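You operate a simulated robot arm through the tools that you are given. There is no shell and no other tool.

You are at the controls of a simulated robot arm. One attempt, no reset.

## Task
Wipe the oil off the stone plate with the felt pad, then stand screw blocks 2 and 1 on it.
Fine: put the pad back. Set down upright: felt pad, what you pick out. What is to be rubbed or washed off counts as gone when no trace of it is left.
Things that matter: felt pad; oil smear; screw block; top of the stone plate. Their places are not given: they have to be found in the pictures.

Only the result counts: the job must be done as asked and must still hold three seconds after the hand-in. Knocking over, shifting, dropping, spilling or breaking anything else fails it.

## Robot
A 6-joint arm with a two-finger parallel gripper, fixed in place. Base frame: the origin is at the foot of the arm, x ahead of it, y to its left, z up; the work surface is at about z = 850. Readings come in mm, rad, newtons and seconds.
With the tool pointing down near the work surface it reaches from about 240 to 640 mm from the base axis. Its first joint turns from -1.152 to 1.152 rad. Payload 2.7 kg.
Tool frame: the origin (TCP) lies between the finger pads and is the grasp point; the fingertips stand 23 mm ahead of it; z points along the fingers, y is the line along which they close. Largest opening 94 mm; finger width 38, thickness 10; the body of the gripper, 54 by 96 mm, starts 39 mm behind the TCP.
Orientation is that of the tool frame in the base frame, as a unit quaternion [x, y, z, w]. With the fingers straight down and closing along the base's y, the tool's x points along the base's -x, its y along +y and its z along -z.

## Interface
- The arm moves only by the tool step_arm. Its argument "commands" is a list of rows, each a list of 7 numbers: the shift along the base's x, y, z in mm, then the turn, a rotation vector about the base's x, y, z in rad, then the finger opening in mm, from 0 to 94. In form: [[tx, ty, tz, wx, wy, wz, grip], ...]. A call has 1 to 20 rows; each row is the pose to reach, as a shift and turn from the pose commanded when the call began. A row lasts 0.2 s, in which the tool goes at most 50 mm and 0.15 rad; a call with a longer step from one row to the next is refused whole, and so is a gripper value outside its range. Where a pose cannot be reached the arm comes as near as it can. A force on the tool above 40 N (or 10 N above the force at the start of the call, whichever is more), or a blocked arm, ends the call early, and 0.2 s more pass. The fingers move at their own pace (about 45 mm/s each) and stop on an object; they squeeze with about 25 N. The grip force told is the motor's: it shows also when the fingers shut on nothing. Time passes only in rows, and 0.2 s behind the last, so rows that repeat a pose let the fingers close. It gives the time, the measured TCP pose, the force on the tool (base axes), the opening and the grip force at its end, in the units of the frame above (readings bear some noise), with the torque about the TCP (base axes, N m) and any sound that the robot's microphone picked up.
- Cameras (640 x 400 px; columns grow to the right, rows downward): "scene" is fixed at [91.6, -450.3, 1404.7]; the picture's right is [0.56, -0.83, 0.00], its down [-0.49, -0.33, -0.81] and it looks along [0.67, 0.45, -0.59] (base axes); focal length 328 px, centre (320, 200). "wrist" rides on the gripper at [86, 16, -75] in the tool frame; the picture's right is [-0.18, 0.98, 0.00], its down [-0.58, -0.11, -0.81] and it looks along [-0.79, -0.15, 0.59] (tool axes); focal length 243 px, centre (320, 200).
- capture(camera): a new picture of that camera. The clock stands still meanwhile.
- measure_at(camera, pixels): for up to 12 pixels [column, row] of the newest picture of that camera ("zoom" is the newest enlarged one), the place [x, y, z] in the base frame of the surface seen there, good to about 2 mm. The clock stands still meanwhile.
- enlarge(camera, box): a new picture of the part [left, top, right, bottom] of that camera's present view, enlarged. The clock stands still meanwhile.
- finish_job(): hands the job in; it is judged then, once.

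Unless the task says otherwise, let go and move clear before handing in.

The tools are called after "Request:" as a command line: name --pt "numbers of a row" for each row, then --argument value for the rest, lists and objects as JSON in quotes. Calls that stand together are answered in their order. step_arm: Moves the arm, as the interface text tells. Its arguments: {"type":"object","properties":{"commands":{"type":"array","items":{"type":"array","items":{"type":"number"}}}},"required":["commands"]} The other tools are called the same way: capture (camera) takes a picture; measure_at (camera, pixels) gives the place of the surface under pixels of a picture; enlarge (camera, box) takes an enlarged picture of a part of a camera's view; finish_job () hands the job in.

At the start:

```text
time: 0.0
tool_pos: [367.0, -82.0, 1127.9]
tcp_rot: [0.0, 1.0, 0.0, 0.0]
force: [0.0, -0.2, -0.5]
wrist_torque: [0.01, -0.01, -0.05]
grip_width: 94.0
gripper_force: 0.2
```

scene: 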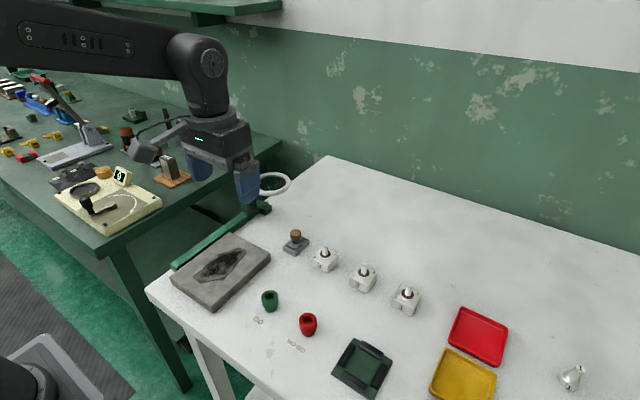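
wrist: 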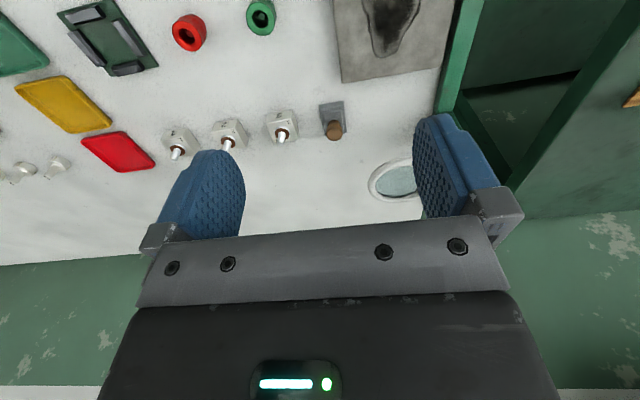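

The scene picture shows the stone plate with a dark smear around (225,265), a grey pad with a brown knob near (296,240), and three white screw blocks near (325,258), (363,277), (406,298). I will enlarge these to find their details and numbers.

Request:
enlarge --camera "scene" --box '[270, 215, 430, 315]'

Request:
enlarge --camera "scene" --box '[160, 220, 320, 320]'

Request:
enlarge --camera "wrist" --box '[140, 80, 380, 230]'

```text
4.00 times, centred on (350, 265) of scene
```

zoom: 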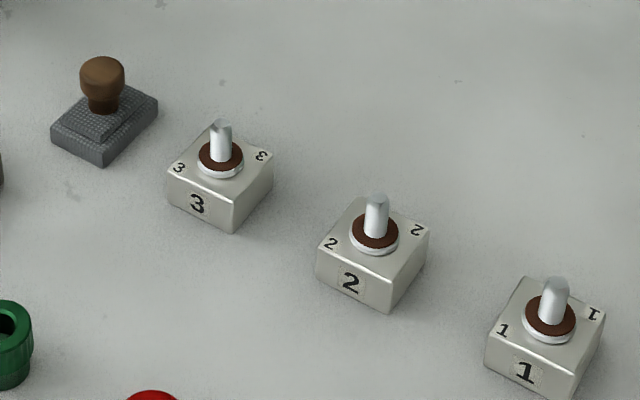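

```text
4.00 times, centred on (240, 270) of scene
```

zoom: 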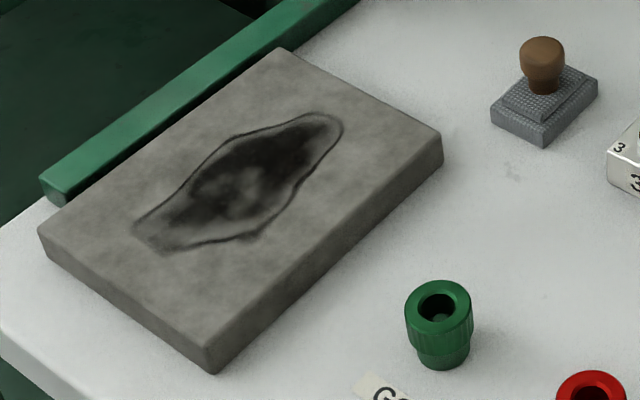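

```text
2.67 times, centred on (260, 155) of wrist
```

zoom: 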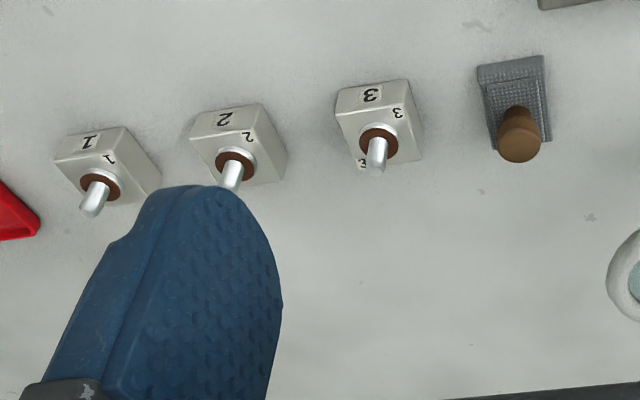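

The zoom shows pad with brown knob, blocks numbered 3, 2, 1 from left to right in the scene, and an oil smear on the plate with its outline. Now I measure the plate and smear points in the scene, then zoom for details.

Request:
enlarge --camera "scene" --box '[160, 220, 320, 320]'

Request:
measure_at --camera "zoom" --pixels '[[282, 52], [438, 140], [42, 232], [210, 346], [338, 122], [138, 235], [250, 235], [200, 170], [300, 112], [155, 248], [240, 190], [326, 150]]'

Request:
measure_at --camera "zoom" --pixels '[[543, 42], [543, 60], [545, 85], [492, 108], [543, 130], [597, 80], [543, 146], [597, 97], [492, 122], [505, 98], [560, 70], [440, 320]]'

```text
4.00 times, centred on (240, 270) of scene
```

zoom: 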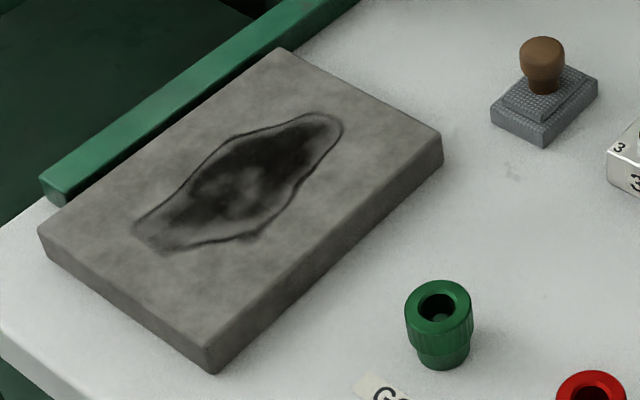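

```text
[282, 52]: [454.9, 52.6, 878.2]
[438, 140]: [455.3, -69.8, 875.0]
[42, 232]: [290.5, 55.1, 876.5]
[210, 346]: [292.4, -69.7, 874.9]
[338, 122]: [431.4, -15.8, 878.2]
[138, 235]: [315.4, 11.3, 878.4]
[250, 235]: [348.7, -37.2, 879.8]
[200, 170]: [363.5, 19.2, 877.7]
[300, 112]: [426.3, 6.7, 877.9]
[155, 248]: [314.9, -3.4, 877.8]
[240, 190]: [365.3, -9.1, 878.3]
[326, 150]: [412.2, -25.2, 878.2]
```

```text
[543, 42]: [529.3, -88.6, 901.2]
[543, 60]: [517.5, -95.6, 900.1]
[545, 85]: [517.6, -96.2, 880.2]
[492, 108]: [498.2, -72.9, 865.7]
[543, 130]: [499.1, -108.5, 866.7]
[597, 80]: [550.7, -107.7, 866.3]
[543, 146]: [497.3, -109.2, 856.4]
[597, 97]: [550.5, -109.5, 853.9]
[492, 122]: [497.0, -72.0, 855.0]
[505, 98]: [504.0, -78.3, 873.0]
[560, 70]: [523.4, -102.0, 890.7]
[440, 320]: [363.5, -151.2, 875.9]
```

The plate's top is about x 290–457, y −71…56, z 878; the smear is within x 312–433, y −38…22. The pad base is about 53 mm along x by 36 along y, centred near (524,−91). Next I measure the blocks.

Request:
enlarge --camera "scene" --box '[340, 250, 436, 310]'

Request:
capture --camera "scene"

Request:
measure_at --camera "scene" --pixels '[[325, 250], [364, 270], [408, 290], [272, 183], [269, 296], [308, 320], [286, 183], [262, 190], [255, 207], [300, 258], [240, 220], [262, 205]]'

```text
6.67 times, centred on (388, 280) of scene
```

zoom: 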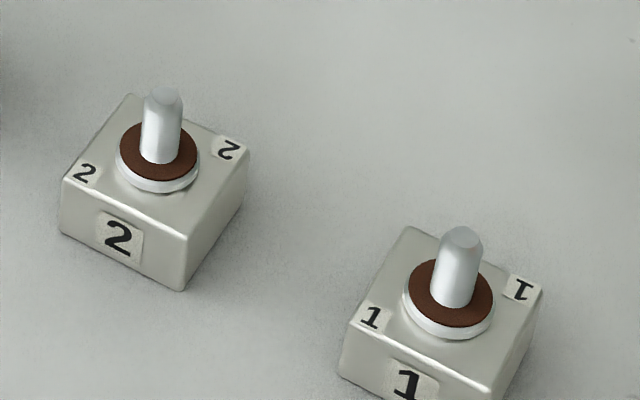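

```text
taken
```

scene: 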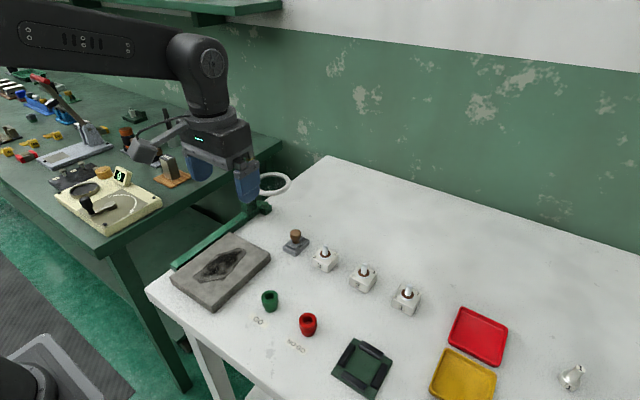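

```text
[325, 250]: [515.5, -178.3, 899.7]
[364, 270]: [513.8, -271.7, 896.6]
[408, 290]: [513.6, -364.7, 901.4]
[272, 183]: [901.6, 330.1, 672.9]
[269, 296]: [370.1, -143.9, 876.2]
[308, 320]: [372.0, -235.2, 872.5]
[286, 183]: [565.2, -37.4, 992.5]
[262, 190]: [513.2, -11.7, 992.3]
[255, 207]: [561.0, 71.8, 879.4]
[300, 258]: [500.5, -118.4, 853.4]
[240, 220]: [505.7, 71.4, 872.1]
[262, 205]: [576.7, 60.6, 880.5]
```

Pixels on the white ring (286,183) read z≈992, so it seems to stand above the table, perhaps a magnifier. I will enlarge that area as well as the other views before moving.

Request:
enlarge --camera "scene" --box '[216, 150, 312, 210]'

Request:
measure_at --camera "zoom" --pixels '[[300, 190], [400, 165], [480, 215], [440, 270], [320, 300], [260, 340], [300, 370], [340, 385], [370, 210], [250, 250], [500, 230], [330, 250]]'

Request:
enlarge --camera "wrist" --box '[320, 80, 560, 230]'

Request:
measure_at --camera "zoom" --pixels '[[135, 290], [180, 220], [240, 215], [200, 260], [250, 320], [240, 270], [150, 250], [170, 310], [330, 20], [60, 80], [40, 150], [20, 120]]'

```text
6.67 times, centred on (264, 180) of scene
```

zoom: 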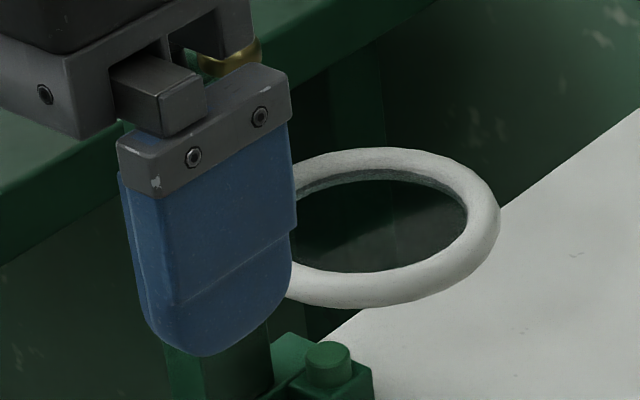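

```text
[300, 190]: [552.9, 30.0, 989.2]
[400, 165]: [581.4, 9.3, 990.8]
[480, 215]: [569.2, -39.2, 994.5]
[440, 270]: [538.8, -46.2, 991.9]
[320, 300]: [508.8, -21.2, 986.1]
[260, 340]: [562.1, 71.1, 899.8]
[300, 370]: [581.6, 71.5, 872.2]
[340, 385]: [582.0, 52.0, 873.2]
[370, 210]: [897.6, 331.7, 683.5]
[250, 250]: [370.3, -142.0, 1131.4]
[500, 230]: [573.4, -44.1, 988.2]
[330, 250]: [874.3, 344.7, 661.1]
```

```text
2.67 times, centred on (440, 155) of wrist
```

zoom: 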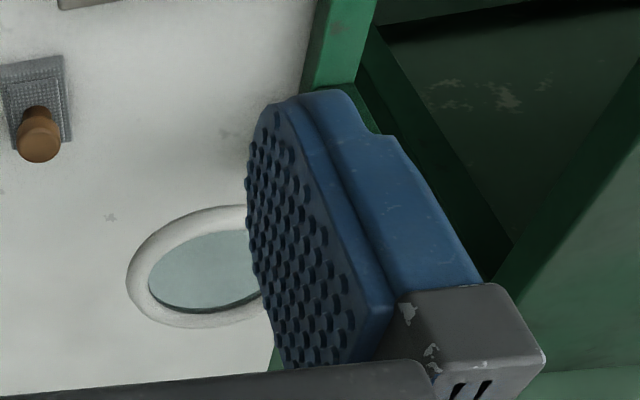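

```text
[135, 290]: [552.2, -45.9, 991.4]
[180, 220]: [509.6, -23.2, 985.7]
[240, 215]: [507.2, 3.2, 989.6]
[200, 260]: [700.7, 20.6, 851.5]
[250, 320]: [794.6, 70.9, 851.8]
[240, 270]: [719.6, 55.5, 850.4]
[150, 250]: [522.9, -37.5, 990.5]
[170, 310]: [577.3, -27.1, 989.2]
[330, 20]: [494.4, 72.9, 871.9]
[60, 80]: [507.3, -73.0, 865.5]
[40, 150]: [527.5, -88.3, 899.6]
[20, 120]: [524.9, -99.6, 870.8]
```

The ring is a magnifier lens at z≈990, centred near (545,−5) with radius about 45, so I must keep the gripper body away from it when picking up the pad. Now I measure blocks 2 and 1 from a scene zoom.

Request:
enlarge --camera "scene" --box '[340, 250, 436, 310]'

Request:
measure_at --camera "zoom" --pixels '[[130, 98], [64, 178], [184, 232], [246, 150], [165, 95], [155, 180], [62, 230], [182, 285], [242, 195], [118, 235], [165, 130], [212, 220]]'

Request:
measure_at --camera "zoom" --pixels '[[412, 230], [350, 322], [488, 385], [540, 292], [462, 236], [448, 330], [345, 372], [530, 335], [460, 275], [400, 380], [515, 345], [420, 250]]'

```text
6.67 times, centred on (388, 280) of scene
```

zoom: 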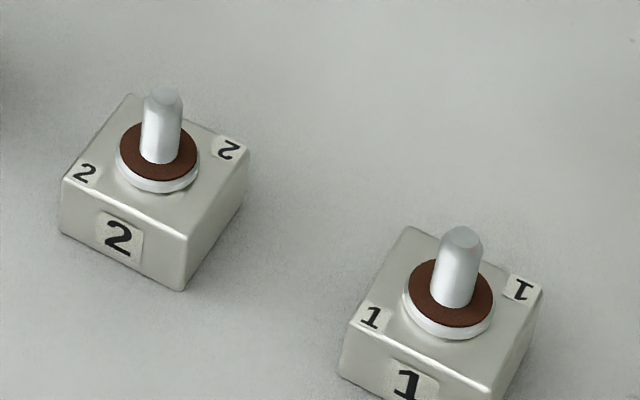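

```text
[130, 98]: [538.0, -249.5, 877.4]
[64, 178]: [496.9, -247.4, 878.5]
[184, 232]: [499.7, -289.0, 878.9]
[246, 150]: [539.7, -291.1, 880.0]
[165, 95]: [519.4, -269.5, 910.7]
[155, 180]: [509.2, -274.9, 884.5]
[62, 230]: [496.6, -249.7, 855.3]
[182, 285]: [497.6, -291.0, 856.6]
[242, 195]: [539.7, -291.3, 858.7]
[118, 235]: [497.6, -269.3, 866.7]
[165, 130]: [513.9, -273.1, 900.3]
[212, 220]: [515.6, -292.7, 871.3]
```

```text
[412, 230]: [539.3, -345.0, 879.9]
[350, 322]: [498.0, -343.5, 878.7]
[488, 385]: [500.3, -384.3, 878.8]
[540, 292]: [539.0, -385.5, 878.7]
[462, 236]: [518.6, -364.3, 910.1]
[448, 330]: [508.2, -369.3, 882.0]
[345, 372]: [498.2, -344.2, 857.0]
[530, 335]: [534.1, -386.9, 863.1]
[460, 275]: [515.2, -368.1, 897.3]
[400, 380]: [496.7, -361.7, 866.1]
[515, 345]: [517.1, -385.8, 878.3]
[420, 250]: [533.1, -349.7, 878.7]
```

Block 2 is centred near (518.5,−270) and block 1 near (519,−365), 43 mm square, top z≈879 with stud to ≈911. Now I measure the pad's knob, then rotate the tool a quarter turn and travel toward a spot high above the pad.

Request:
enlarge --camera "scene" --box '[272, 220, 320, 250]'

Request:
measure_at --camera "zoom" --pixels '[[316, 125], [316, 180], [250, 170], [385, 170], [320, 230], [320, 290], [260, 300], [370, 300], [320, 340], [170, 330], [420, 400], [530, 230]]'

```text
13.33 times, centred on (296, 235) of scene
```

zoom: 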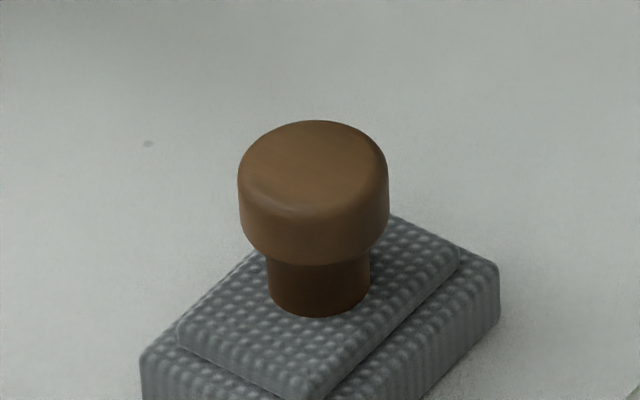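

```text
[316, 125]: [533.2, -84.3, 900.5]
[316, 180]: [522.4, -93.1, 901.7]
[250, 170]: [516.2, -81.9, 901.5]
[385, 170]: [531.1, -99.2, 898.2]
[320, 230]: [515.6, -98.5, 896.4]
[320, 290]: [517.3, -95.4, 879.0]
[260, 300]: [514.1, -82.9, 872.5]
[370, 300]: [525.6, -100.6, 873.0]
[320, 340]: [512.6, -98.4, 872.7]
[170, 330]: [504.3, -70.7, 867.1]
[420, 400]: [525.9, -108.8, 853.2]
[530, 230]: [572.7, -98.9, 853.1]
```

The knob head is about 26 mm wide, z 887–902, centred near (524,−91); the pad's upper tier is at z 873. I turn the tool +90° about z so that the gripper's narrow side faces the lens, while moving above the pad at height.

Request:
step_arm --pt "14 -1 0 0 0 0.143 94" --pt "28 -2 0 0 0 0.286 94" --pt "43 -2 0 0 0 0.428 94" --pt "57 -3 0 0 0 0.571 94" --pt "71 -4 0 0 0 0.714 94" --pt "86 -5 0 0 0 0.857 94" --pt "100 -6 0 0 0 1.0 94" --pt "114 -7 0 0 0 1.142 94" --pt "128 -8 0 0 0 1.285 94" --pt "143 -9 0 0 0 1.428 94" --pt "157 -9 0 0 0 1.5708 94" --pt "157 -9 0 0 0 1.5708 94"

Request:
capture --camera "scene"

Request:
capture --camera "wrist"

```text
time: 2.6
tool_pos: [523.0, -92.9, 1127.6]
tcp_rot: [0.707, -0.707, 0.0, 0.0]
force: [-0.9, 0.0, -0.1]
wrist_torque: [0.0, 0.01, 0.01]
grip_width: 94.1
gripper_force: 0.1
```

```text
taken
```

scene: 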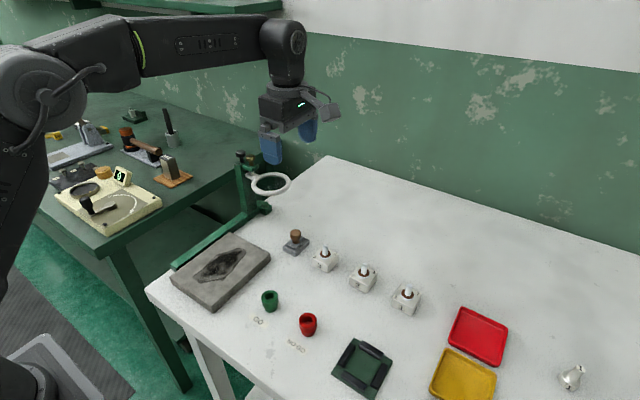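

```text
taken
```

wrist: 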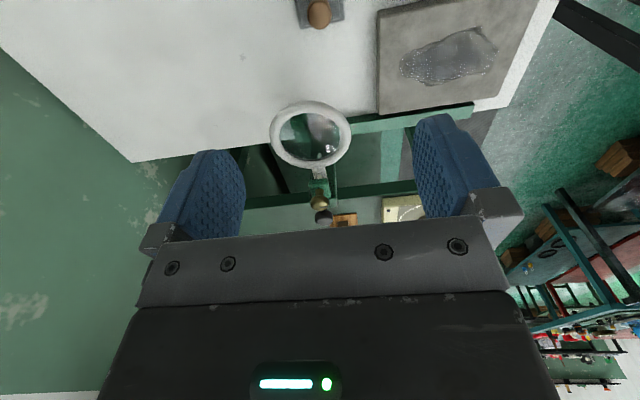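

The tool is now above the pad, turned; the wrist view shows the lens ring (310,135) between the tool and its mount, and the knob at (320,14). I measure these before descending.

Request:
enlarge --camera "wrist" --box '[240, 0, 400, 100]'

Request:
measure_at --camera "wrist" --pixels '[[308, 103], [290, 107], [330, 107], [318, 6], [318, 14], [308, 14], [330, 14], [345, 140], [274, 140], [305, 2], [340, 22], [301, 24]]'

```text
4.00 times, centred on (320, 50) of wrist
```

zoom: 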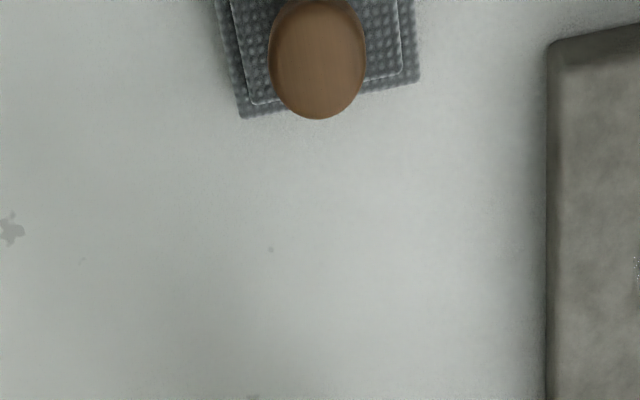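

```text
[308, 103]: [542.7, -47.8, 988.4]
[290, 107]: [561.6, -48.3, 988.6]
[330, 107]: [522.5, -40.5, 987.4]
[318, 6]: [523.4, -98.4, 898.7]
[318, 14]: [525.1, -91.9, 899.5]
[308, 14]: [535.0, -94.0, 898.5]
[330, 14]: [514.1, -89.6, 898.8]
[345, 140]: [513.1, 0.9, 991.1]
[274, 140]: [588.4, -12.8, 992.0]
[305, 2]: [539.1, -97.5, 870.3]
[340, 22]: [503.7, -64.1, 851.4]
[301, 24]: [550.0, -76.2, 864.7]
```

The knob centre reads about (524.5,−92) and the lens rim's nearest point is y≈−50. I descend straight to just above the knob and check again.

Request:
step_arm --pt "0 -1 -30 0 0 0 80" --pt "0 -1 -60 0 0 0 70" --pt "0 -1 -90 0 0 0 60" --pt "0 -1 -120 0 0 0 60" --pt "0 -1 -150 0 0 0 60" --pt "0 -1 -170 0 0 0 60" --pt "0 -1 -170 0 0 0 60"

Request:
enlarge --camera "scene" --box '[216, 130, 376, 270]'

Request:
capture --camera "wrist"

```text
time: 4.2
tool_pos: [524.5, -93.9, 956.5]
tcp_rot: [-0.707, 0.707, 0.0, 0.0]
force: [-0.3, 0.3, -0.5]
wrist_torque: [-0.02, -0.01, 0.0]
grip_width: 59.8
gripper_force: 0.0
```

```text
2.86 times, centred on (296, 200) of scene
```

zoom: 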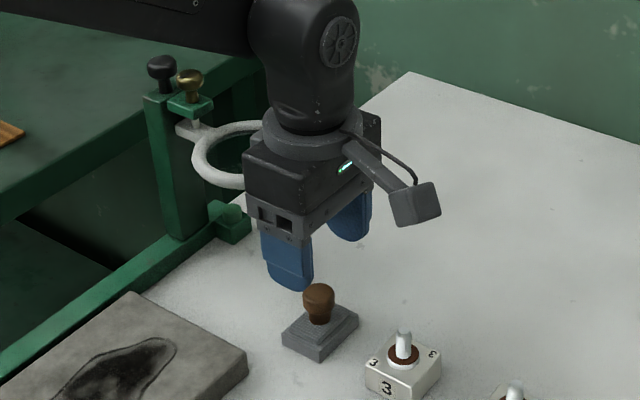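

```text
taken
```

wrist: 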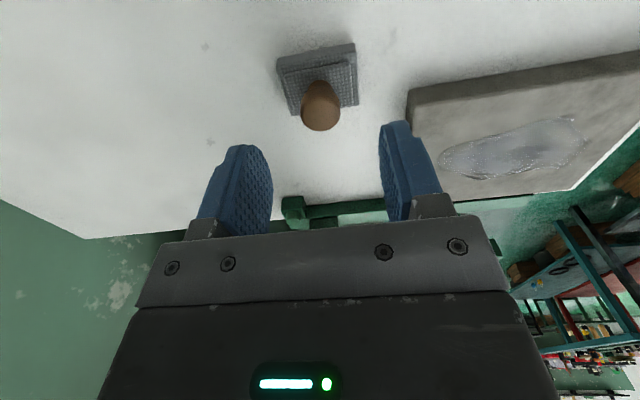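

The wrist flange disc above the gripper would come level with the lens rim once I descend, so I measure it now to judge the clearance.

Request:
enlarge --camera "scene" --box '[264, 140, 344, 190]'

Request:
measure_at --camera "scene" --pixels '[[308, 178], [314, 184], [302, 192], [325, 190], [344, 178], [360, 202], [363, 207], [312, 172], [320, 172], [340, 174], [306, 200], [347, 196]]'

Request:
capture --camera "scene"

```text
8.00 times, centred on (304, 165) of scene
```

zoom: 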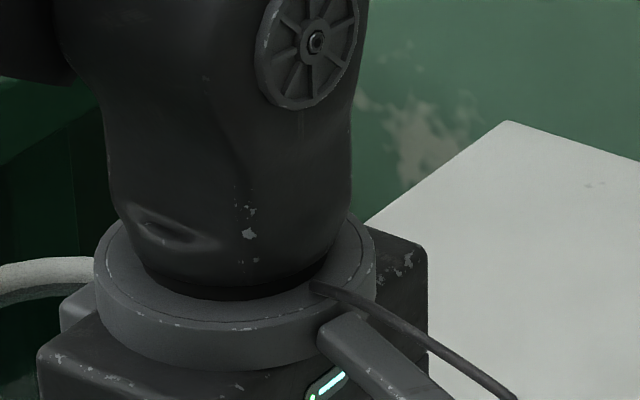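

```text
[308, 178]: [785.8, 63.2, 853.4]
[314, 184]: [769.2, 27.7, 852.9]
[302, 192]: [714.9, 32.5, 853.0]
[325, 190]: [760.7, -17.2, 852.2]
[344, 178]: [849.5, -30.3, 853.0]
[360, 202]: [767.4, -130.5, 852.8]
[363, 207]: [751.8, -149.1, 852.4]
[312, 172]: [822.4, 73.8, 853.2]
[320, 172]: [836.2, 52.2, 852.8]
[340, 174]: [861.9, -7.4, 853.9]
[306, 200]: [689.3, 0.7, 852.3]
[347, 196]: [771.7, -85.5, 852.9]
```

```text
taken
```

scene: 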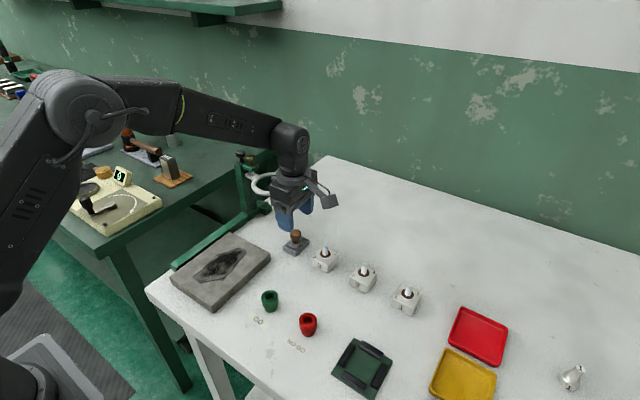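

I now have a fresh view; the flange disc spans zoom pixels (98,275) to (372,275). I measure those.

Request:
measure_at --camera "zoom" --pixels '[[100, 280], [370, 280], [235, 350], [235, 312], [100, 250], [145, 320], [60, 350], [80, 275], [30, 290], [150, 100], [340, 150], [215, 260]]'

Request:
measure_at --camera "scene" --pixels '[[262, 176], [256, 184], [268, 194], [261, 172], [253, 190], [258, 193]]'

```text
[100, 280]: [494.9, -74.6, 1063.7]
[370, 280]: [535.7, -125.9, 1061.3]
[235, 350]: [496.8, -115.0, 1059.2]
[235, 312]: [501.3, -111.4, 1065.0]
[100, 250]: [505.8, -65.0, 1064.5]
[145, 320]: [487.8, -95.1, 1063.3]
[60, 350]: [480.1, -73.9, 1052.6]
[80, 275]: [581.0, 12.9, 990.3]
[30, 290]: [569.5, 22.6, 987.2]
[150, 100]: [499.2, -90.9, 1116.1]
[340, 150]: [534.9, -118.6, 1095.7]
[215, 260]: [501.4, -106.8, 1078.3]
```

```text
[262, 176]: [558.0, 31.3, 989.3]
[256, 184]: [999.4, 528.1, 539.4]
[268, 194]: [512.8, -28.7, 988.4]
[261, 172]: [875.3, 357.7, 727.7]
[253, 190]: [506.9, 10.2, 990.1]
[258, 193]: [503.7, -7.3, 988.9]
```

The flange disc has radius ≈36 at TCP+95…108, leaving only ~8 mm to the lens; tilting the tool 0.12 rad about x (its closing axis) leans the top away. I tilt, then descend to the knob at z≈901.

Request:
step_arm --pt "0 0 0 0.06 0 0 60" --pt "0 0 0 0.12 0 0 60" --pt "0 0 -15 0.12 0 0 60" --pt "0 0 -30 0.12 0 0 60" --pt "0 0 -42 0.12 0 0 60" --pt "0 0 -50 0.12 0 0 60" --pt "0 0 -56 0.12 0 0 60" --pt "0 0 -56 0.12 0 0 60"

Request:
enlarge --camera "scene" --box '[230, 160, 358, 260]'

Request:
capture --camera "wrist"

```text
time: 6.0
tool_pos: [523.9, -93.8, 900.4]
tcp_rot: [0.706, -0.706, -0.042, -0.042]
force: [-0.2, -0.2, -0.3]
wrist_torque: [0.01, -0.01, 0.0]
grip_width: 59.8
gripper_force: 0.0
```

```text
4.00 times, centred on (294, 210) of scene
```

zoom: 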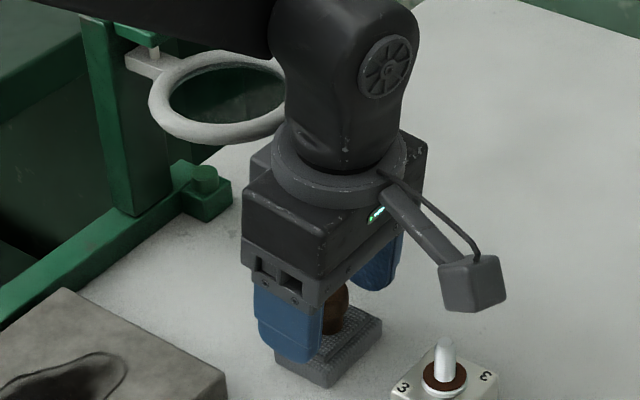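

```text
taken
```

wrist: 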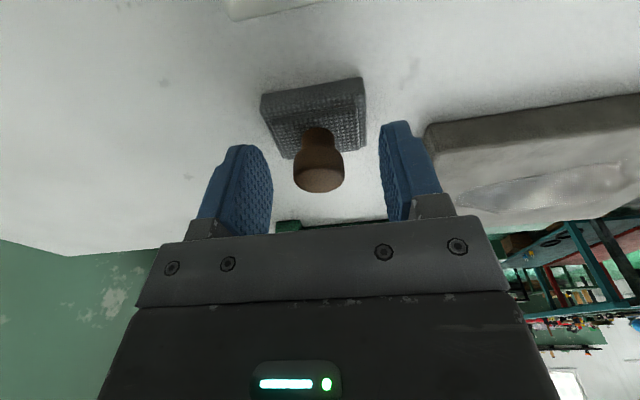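

The knob sits between the finger pads (wrist 320,160), no contact forces. I close the fingers on it.

Request:
step_arm --pt "0 0 0 0 0 0 30" --pt "0 0 0 0 0 0 20" --pt "0 0 0 0 0 0 10" --pt "0 0 0 0 0 0 10" --pt "0 0 0 0 0 0 10" --pt "0 0 0 0 0 0 10"

Request:
capture --camera "wrist"

Request:
enlarge --camera "scene" --box '[230, 160, 358, 260]'

```text
time: 7.4
tool_pos: [524.7, -93.4, 901.0]
tcp_rot: [-0.706, 0.706, 0.042, 0.043]
force: [0.2, 0.4, 0.1]
wrist_torque: [-0.02, 0.0, -0.04]
grip_width: 24.5
gripper_force: 25.3
```

```text
taken
```

wrist: 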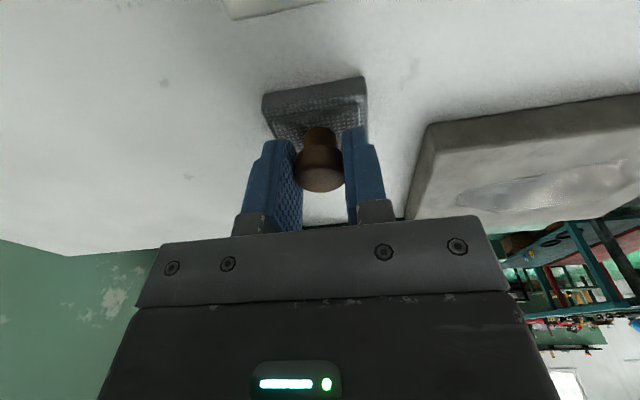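

```text
4.00 times, centred on (294, 210) of scene
```

zoom: 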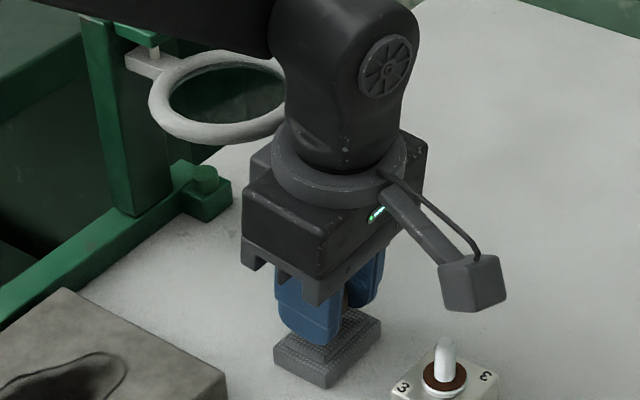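

The knob is held at 24.5 mm with 25 N. I lift 48 mm, go back in −x away from the lens, then across to above the smear.

Request:
step_arm --pt "0 0 10 0 0 0 10" --pt "0 0 25 0 0 0 10" --pt "0 0 40 0 0 0 10" --pt "0 0 48 0 0 0 10" --pt "-20 0 48 0 0 0 10" --pt "-45 0 48 0 0 0 10" --pt "-70 0 48 0 0 0 10" --pt "-95 0 48 0 0 0 10" --pt "-114 0 48 0 0 0 10" --pt "-114 20 48 0 0 0 10" --pt "-114 45 48 0 0 0 10" --pt "-114 65 48 0 0 0 10" --pt "-114 65 48 0 0 0 10"

Request:
capture --camera "scene"

Request:
enlarge --camera "scene" --box '[160, 160, 320, 320]'

Request:
capture --camera "wrist"

```text
time: 10.2
tool_pos: [409.6, -28.7, 948.8]
tcp_rot: [-0.705, 0.706, 0.043, 0.042]
force: [0.6, 0.3, -0.8]
wrist_torque: [0.01, 0.04, 0.0]
grip_width: 24.6
gripper_force: 25.3
```

```text
taken
```

scene: 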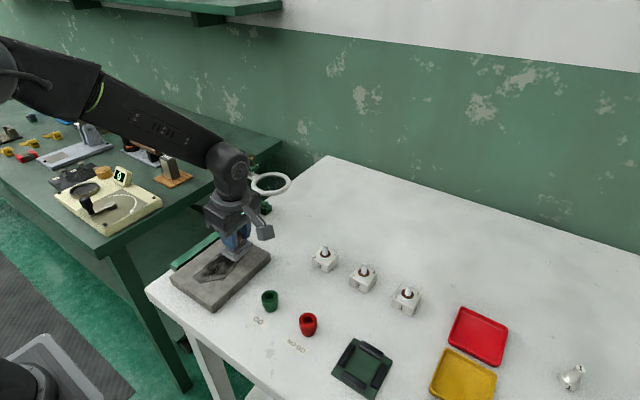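

```text
2.50 times, centred on (240, 240) of scene
```

zoom: 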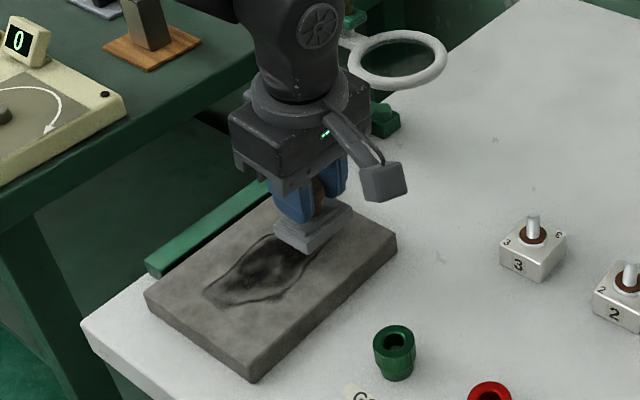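

```text
taken
```

wrist: 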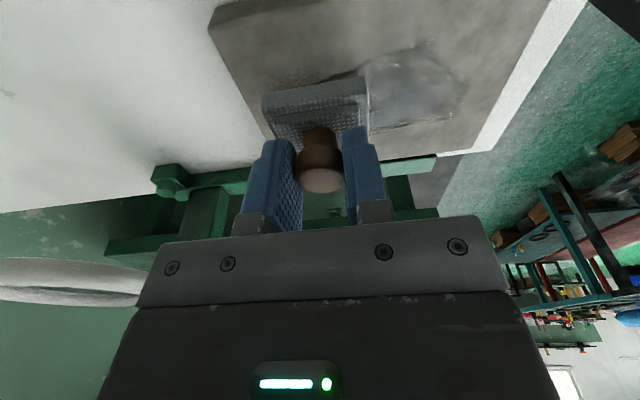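

The pad is held upright just above the smear's far end. I lower gently toward the plate top (expected contact near TCP z 930).

Request:
step_arm --pt "0 0 -8 0 0 0 10" --pt "0 0 -14 0 0 0 10" --pt "0 0 -17 0 0 0 10" --pt "0 0 -18.5 0 0 0 10" --pt "0 0 -19.5 0 0 0 10" --pt "0 0 -20.5 0 0 0 10"

```text
time: 11.6
tool_pos: [409.0, -28.8, 928.7]
tcp_rot: [-0.706, 0.706, 0.042, 0.042]
force: [0.0, 0.3, -0.5]
wrist_torque: [0.02, 0.01, -0.01]
grip_width: 24.2
gripper_force: 24.9
```

The force is still about −0.5 N, so there is no contact yet at z 928.7. I continue down in small steps.

Request:
step_arm --pt "0 0 -0.7 0 0 0 10" --pt "0 0 -1.4 0 0 0 10" --pt "0 0 -2.0 0 0 0 10" --pt "0 0 -2.0 0 0 0 10"

```text
time: 12.6
tool_pos: [410.5, -29.2, 926.3]
tcp_rot: [-0.706, 0.706, 0.043, 0.042]
force: [-0.1, -0.3, -0.2]
wrist_torque: [0.01, 0.03, -0.01]
grip_width: 24.6
gripper_force: 25.5
```

Still no contact force at z≈926.5. I go on lowering by about 1 mm at a time.

Request:
step_arm --pt "0 0 -0.5 0 0 0 10" --pt "0 0 -1.0 0 0 0 10" --pt "0 0 -1.0 0 0 0 10"

Request:
enlarge --camera "scene" --box '[200, 215, 280, 265]'

```text
time: 13.4
tool_pos: [410.2, -27.4, 926.6]
tcp_rot: [-0.705, 0.706, 0.042, 0.043]
force: [-2.5, -1.1, 7.8]
wrist_torque: [-0.03, 0.05, 0.01]
grip_width: 24.5
gripper_force: 25.1
```

```text
8.00 times, centred on (240, 240) of scene
```

zoom: 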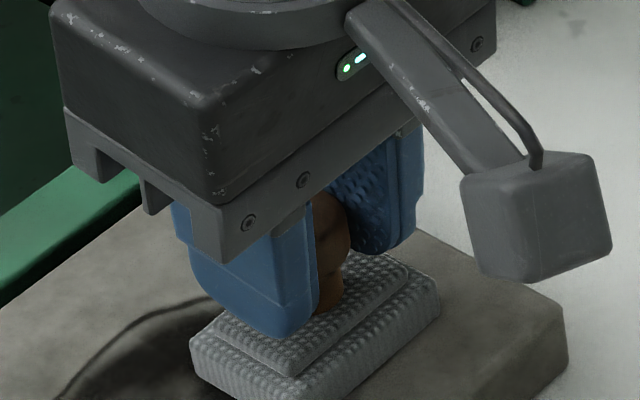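

Contact: +7.8 N at z 926.5, with the pad flat on the plate. I begin wiping lanes along x at this height.

Request:
step_arm --pt "7 -2 0 0 0 0 10" --pt "15 -3 0 0 0 0 10" --pt "0 -3 0 0 0 0 10" --pt "-15 -3 0 0 0 0 10" --pt "-30 -3 0 0 0 0 10" --pt "-45 -3 0 0 0 0 10" --pt "-60 -3 0 0 0 0 10" --pt "-75 -3 0 0 0 0 10" --pt "-86 -3 0 0 0 0 10" --pt "-86 6 0 0 0 0 10" --pt "-86 12 0 0 0 0 10" --pt "-75 12 0 0 0 0 10" --pt "-60 12 0 0 0 0 10" --pt "-45 12 0 0 0 0 10" --pt "-30 12 0 0 0 0 10" --pt "-15 12 0 0 0 0 10" --pt "0 12 0 0 0 0 10" --pt "15 12 0 0 0 0 10"

Request:
enlarge --camera "scene" --box '[160, 215, 288, 315]'

```text
time: 17.2
tool_pos: [424.2, -16.7, 926.9]
tcp_rot: [-0.706, 0.706, 0.043, 0.043]
force: [-2.5, 0.6, 2.6]
wrist_torque: [0.02, -0.02, -0.02]
grip_width: 24.5
gripper_force: 25.2
```

```text
4.00 times, centred on (224, 265) of scene
```

zoom: 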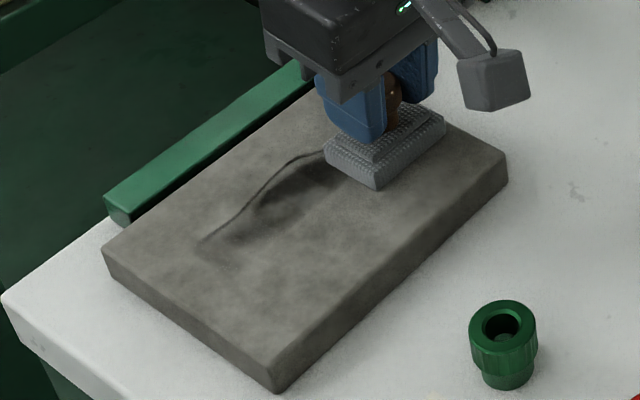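

Wiping works: the near half is clean, the far half (zoom 300,180) remains. Force fell to 2.6 N, so I press 0.4 mm more and do the remaining lanes.

Request:
step_arm --pt "0 7 -0.4 0 0 0 10" --pt "0 13 -0.4 0 0 0 10" --pt "-15 13 -0.4 0 0 0 10" --pt "-30 13 -0.4 0 0 0 10" --pt "-45 13 -0.4 0 0 0 10" --pt "-60 13 -0.4 0 0 0 10" --pt "-75 13 -0.4 0 0 0 10" --pt "-90 13 -0.4 0 0 0 10" --pt "-101 13 -0.4 0 0 0 10" --pt "-101 21 -0.4 0 0 0 10" --pt "-101 28 -0.4 0 0 0 10" --pt "-90 28 -0.4 0 0 0 10" --pt "-75 28 -0.4 0 0 0 10" --pt "-60 28 -0.4 0 0 0 10" --pt "-45 28 -0.4 0 0 0 10" --pt "-30 28 -0.4 0 0 0 10" --pt "-15 28 -0.4 0 0 0 10" --pt "0 28 -0.4 0 0 0 10"

Request:
enlarge --camera "scene" --box '[160, 215, 288, 315]'

Request:
capture --camera "wrist"

```text
time: 21.0
tool_pos: [425.4, 12.0, 924.7]
tcp_rot: [-0.705, 0.706, 0.043, 0.042]
force: [0.0, -0.1, -0.2]
wrist_torque: [-0.01, 0.03, -0.01]
grip_width: 24.3
gripper_force: 25.0
```

```text
4.00 times, centred on (224, 265) of scene
```

zoom: 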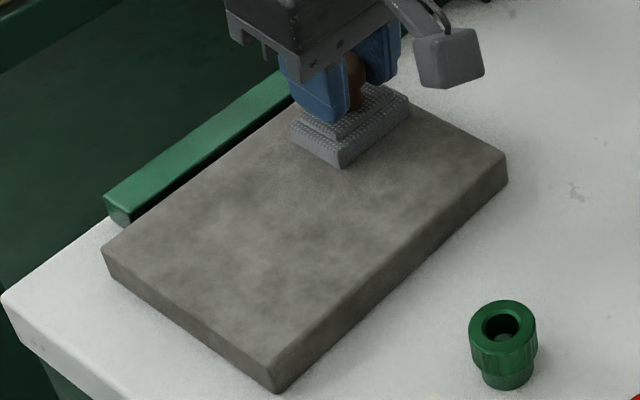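

```text
taken
```

wrist: 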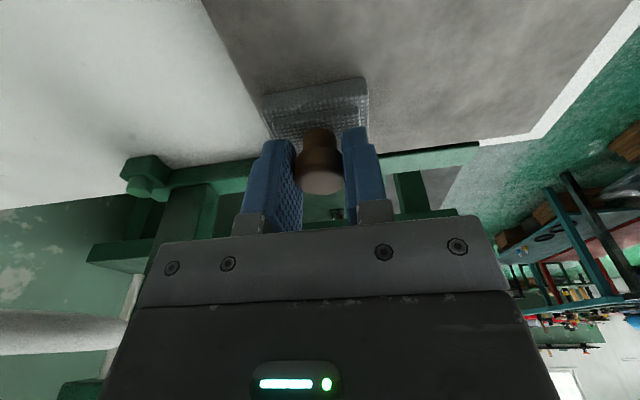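

No smear is visible any more outside the pad, but the force reads ~0 here, so contact may have faded. I lower gently until I feel contact again and repeat the passes to be thorough.

Request:
step_arm --pt "0 0 -0.5 0 0 0 10" --pt "0 0 -1.0 0 0 0 10" --pt "0 0 -1.0 0 0 0 10"

Request:
enlarge --camera "scene" --box '[210, 220, 274, 260]'

```text
time: 21.8
tool_pos: [424.3, 11.1, 925.6]
tcp_rot: [-0.706, 0.706, 0.043, 0.042]
force: [-1.6, -0.8, 4.0]
wrist_torque: [0.02, 0.02, 0.01]
grip_width: 24.5
gripper_force: 24.5
```

```text
10.00 times, centred on (242, 240) of scene
```

zoom: 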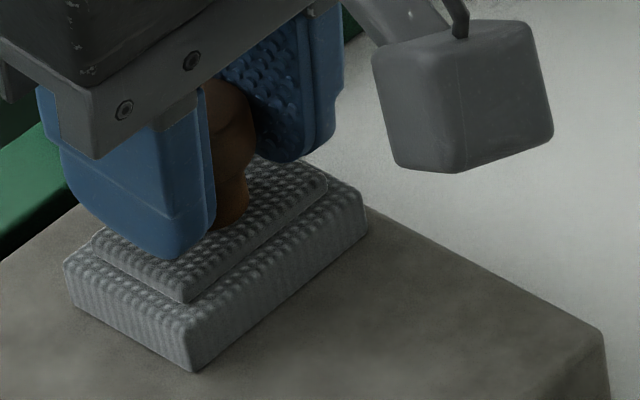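

Contact is back at +4 N. I do a second set of passes over the whole smear area, pressing slightly more.

Request:
step_arm --pt "0 4 -0.3 0 0 0 10" --pt "-15 4 -0.3 0 0 0 10" --pt "-30 4 -0.3 0 0 0 10" --pt "-45 4 -0.3 0 0 0 10" --pt "-60 4 -0.3 0 0 0 10" --pt "-75 4 -0.3 0 0 0 10" --pt "-90 4 -0.3 0 0 0 10" --pt "-101 4 -0.3 0 0 0 10" --pt "-101 -6 -0.3 0 0 0 10" --pt "-101 -13 -0.3 0 0 0 10" --pt "-90 -13 -0.3 0 0 0 10" --pt "-75 -13 -0.3 0 0 0 10" --pt "-60 -13 -0.3 0 0 0 10" --pt "-45 -13 -0.3 0 0 0 10" --pt "-30 -13 -0.3 0 0 0 10" --pt "-15 -13 -0.3 0 0 0 10" --pt "0 -13 -0.3 0 0 0 10"

Request:
enlarge --camera "scene" --box '[160, 215, 288, 315]'

```text
time: 25.4
tool_pos: [424.9, -0.7, 924.4]
tcp_rot: [-0.705, 0.706, 0.043, 0.042]
force: [-0.2, -0.2, -0.5]
wrist_torque: [-0.02, 0.03, 0.02]
grip_width: 24.4
gripper_force: 25.1
```

```text
4.00 times, centred on (224, 265) of scene
```

zoom: 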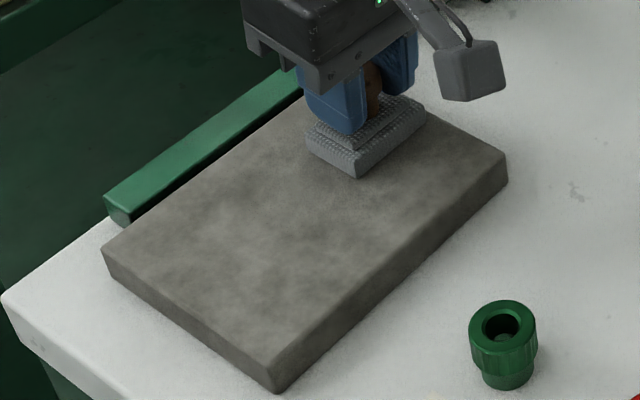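

The plate looks clean, but force again faded through slight slip of the knob. I press 0.8 mm further and repeat the two near lanes.

Request:
step_arm --pt "0 -6 -0.8 0 0 0 10" --pt "0 -14 -0.8 0 0 0 10" --pt "-15 -14 -0.8 0 0 0 10" --pt "-30 -14 -0.8 0 0 0 10" --pt "-45 -14 -0.8 0 0 0 10" --pt "-60 -14 -0.9 0 0 0 10" --pt "-75 -14 -0.9 0 0 0 10" --pt "-90 -14 -0.9 0 0 0 10" --pt "-101 -14 -0.9 0 0 0 10" --pt "-101 -22 -1.0 0 0 0 10" --pt "-101 -30 -1.0 0 0 0 10" --pt "-90 -30 -1.0 0 0 0 10" --pt "-75 -30 -1.1 0 0 0 10" --pt "-60 -30 -1.1 0 0 0 10" --pt "-45 -30 -1.1 0 0 0 10" --pt "-30 -30 -1.2 0 0 0 10" --pt "-15 -30 -1.2 0 0 0 10" --pt "0 -30 -1.2 0 0 0 10"

Request:
enlarge --camera "scene" --box '[160, 215, 288, 315]'

```text
time: 29.2
tool_pos: [425.2, -31.3, 922.3]
tcp_rot: [0.706, -0.706, -0.042, -0.043]
force: [-2.7, -0.5, 6.5]
wrist_torque: [-0.04, 0.03, 0.01]
grip_width: 24.4
gripper_force: 25.1
```

```text
4.00 times, centred on (224, 265) of scene
```

zoom: 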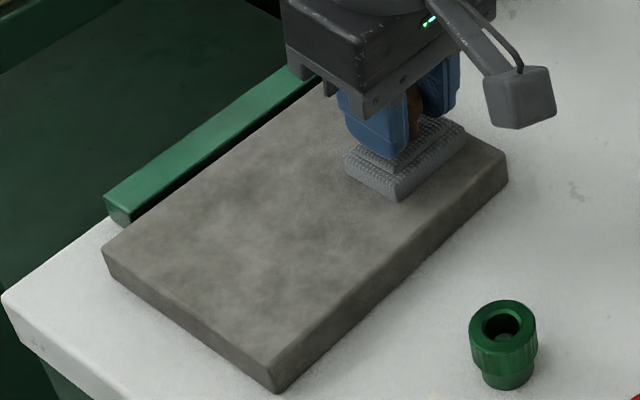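

The force held at 6.5 N and the surface looks uniform. I lift the pad and move it aside to (425,−92) to inspect the plate closely.

Request:
step_arm --pt "0 0 8 0 0 0 10" --pt "0 0 18 0 0 0 10" --pt "0 0 27 0 0 0 10" --pt "0 -15 27 0 0 0 10" --pt "0 -35 27 0 0 0 10" --pt "0 -55 27 0 0 0 10" --pt "0 -62 27 0 0 0 10" --pt "20 -62 27 0 0 0 10" --pt "40 -62 27 0 0 0 10" --pt "60 -62 27 0 0 0 10" --pt "80 -62 27 0 0 0 10" --pt "99 -62 27 0 0 0 10" --pt "99 -62 27 0 0 0 10"

Request:
enlarge --camera "scene" --box '[160, 220, 288, 320]'

Request:
capture --camera "wrist"

Request:
enlarge --camera "wrist" --box '[380, 60, 620, 210]'

```text
time: 32.0
tool_pos: [523.2, -92.4, 949.1]
tcp_rot: [0.706, -0.706, -0.042, -0.042]
force: [-0.1, -0.6, 0.0]
wrist_torque: [-0.01, 0.03, 0.01]
grip_width: 24.3
gripper_force: 25.1
```

```text
4.00 times, centred on (224, 270) of scene
```

zoom: 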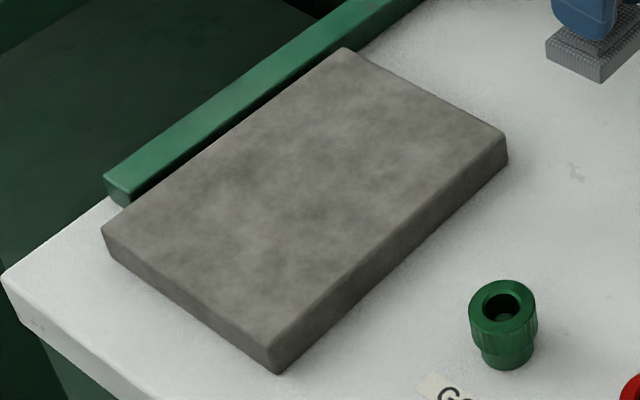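

```text
taken
```

wrist: 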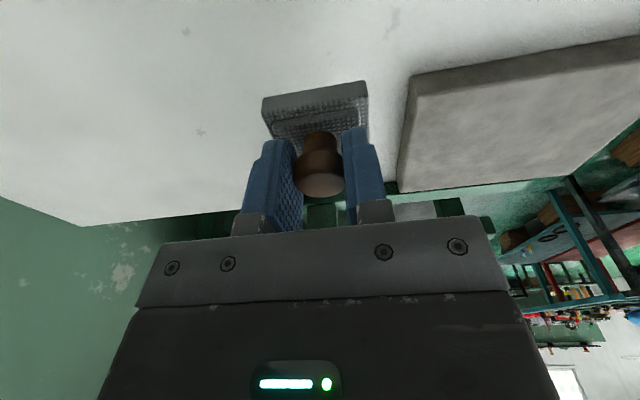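

```text
2.67 times, centred on (500, 135) of wrist
```

zoom: 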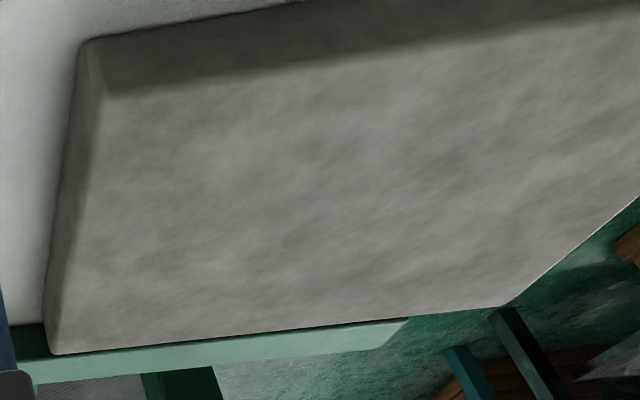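

The plate looks uniformly mottled stone with no outline left. I take closer zooms of the former smear area, and of the held pad to check its attitude.

Request:
enlarge --camera "scene" --box '[186, 238, 266, 288]'

Request:
enlarge --camera "scene" --box '[262, 190, 326, 250]'

Request:
measure_at --camera "zoom" --pixels '[[320, 200], [180, 300], [250, 350], [380, 290], [300, 300]]'

```text
8.00 times, centred on (226, 263) of scene
```

zoom: 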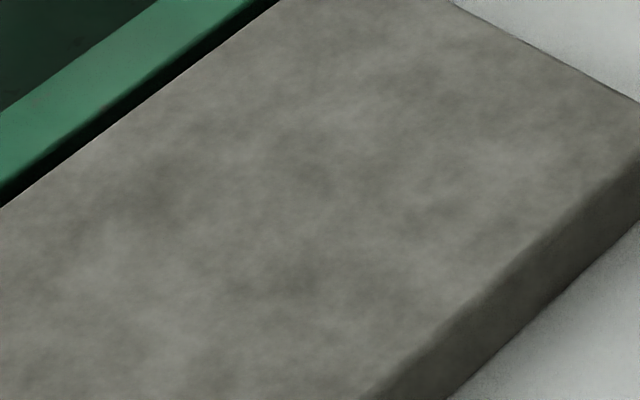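

```text
6.67 times, centred on (294, 220) of scene
```

zoom: 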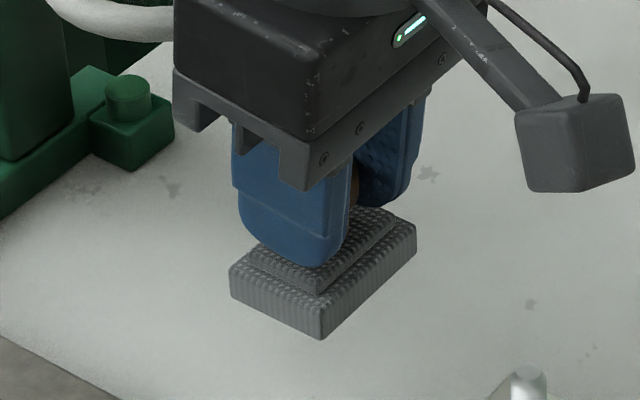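

```text
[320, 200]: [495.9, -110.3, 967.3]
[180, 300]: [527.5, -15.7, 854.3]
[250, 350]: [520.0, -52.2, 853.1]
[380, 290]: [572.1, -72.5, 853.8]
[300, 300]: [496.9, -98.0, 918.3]
```

The plate is clean at this zoom. I measure the held pad's corners (zoom 230,268; 320,310; 415,228) to see its level and offset.

Request:
measure_at --camera "zoom" --pixels '[[233, 270], [320, 308], [412, 229], [233, 292], [320, 335], [412, 255], [275, 300], [365, 285], [300, 328], [340, 320], [395, 270], [250, 302]]'

```text
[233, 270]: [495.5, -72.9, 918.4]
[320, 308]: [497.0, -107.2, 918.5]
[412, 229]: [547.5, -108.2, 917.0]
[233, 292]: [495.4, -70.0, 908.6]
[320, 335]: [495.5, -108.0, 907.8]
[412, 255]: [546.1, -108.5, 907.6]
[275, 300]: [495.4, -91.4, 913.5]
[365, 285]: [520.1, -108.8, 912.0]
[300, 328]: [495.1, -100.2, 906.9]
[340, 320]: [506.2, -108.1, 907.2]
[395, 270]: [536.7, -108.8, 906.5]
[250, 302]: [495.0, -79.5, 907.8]
```

The pad is level but sits ~2.5 mm lower in x than originally, so I shift +2.5 mm in x and lower it to just above the table.

Request:
step_arm --pt "2.5 0 -5 0 0 0 10" --pt "2.5 0 -18 0 0 0 10" --pt "2.5 0 -31 0 0 0 10" --pt "2.5 0 -41 0 0 0 10" --pt "2.5 0 -47 0 0 0 10" --pt "2.5 0 -49.5 0 0 0 10" --pt "2.5 0 -50.5 0 0 0 10" --pt "2.5 0 -51 0 0 0 10"

```text
time: 33.8
tool_pos: [526.8, -93.4, 899.4]
tcp_rot: [-0.705, 0.707, 0.042, 0.043]
force: [0.0, -0.5, -0.8]
wrist_torque: [0.05, 0.05, 0.02]
grip_width: 24.7
gripper_force: 24.9
```

No contact yet at z≈899.5. I lower in half-millimetre steps until the table is felt.

Request:
step_arm --pt "0 0 -0.5 0 0 0 10" --pt "0 0 -1.0 0 0 0 10" --pt "0 0 -1.0 0 0 0 10"

```text
time: 34.6
tool_pos: [526.2, -94.9, 897.8]
tcp_rot: [0.707, -0.705, -0.043, -0.042]
force: [-1.5, -0.7, 4.0]
wrist_torque: [0.01, 0.06, -0.01]
grip_width: 24.7
gripper_force: 26.1
```

Contact at 4 N: the pad stands on the table. I open the fingers to release it, then rise straight up.

Request:
step_arm --pt "0 0 0 0 0 0 28" --pt "0 0 0 0 0 0 36" --pt "0 0 0 0 0 0 50" --pt "0 0 0 0 0 0 50"

Request:
capture --camera "wrist"

Request:
enlarge --camera "scene" --box '[262, 190, 326, 250]'

```text
time: 35.6
tool_pos: [525.8, -94.1, 898.1]
tcp_rot: [-0.705, 0.706, 0.042, 0.043]
force: [-0.5, 1.1, -0.3]
wrist_torque: [0.02, -0.02, 0.01]
grip_width: 50.0
gripper_force: 0.1
```

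```text
taken
```

wrist: 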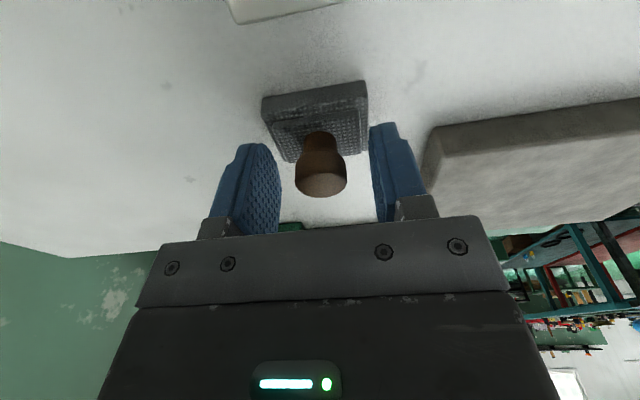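

```text
6.67 times, centred on (294, 220) of scene
```

zoom: 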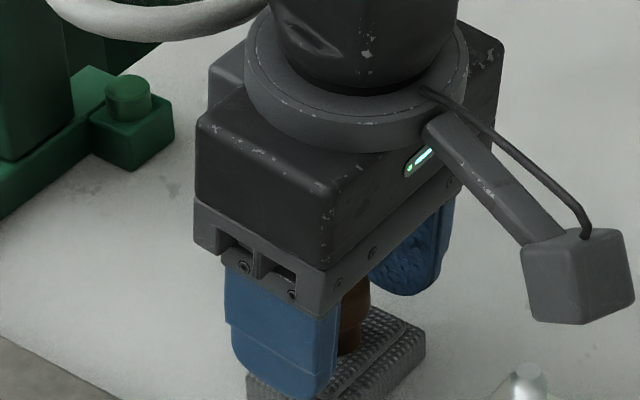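

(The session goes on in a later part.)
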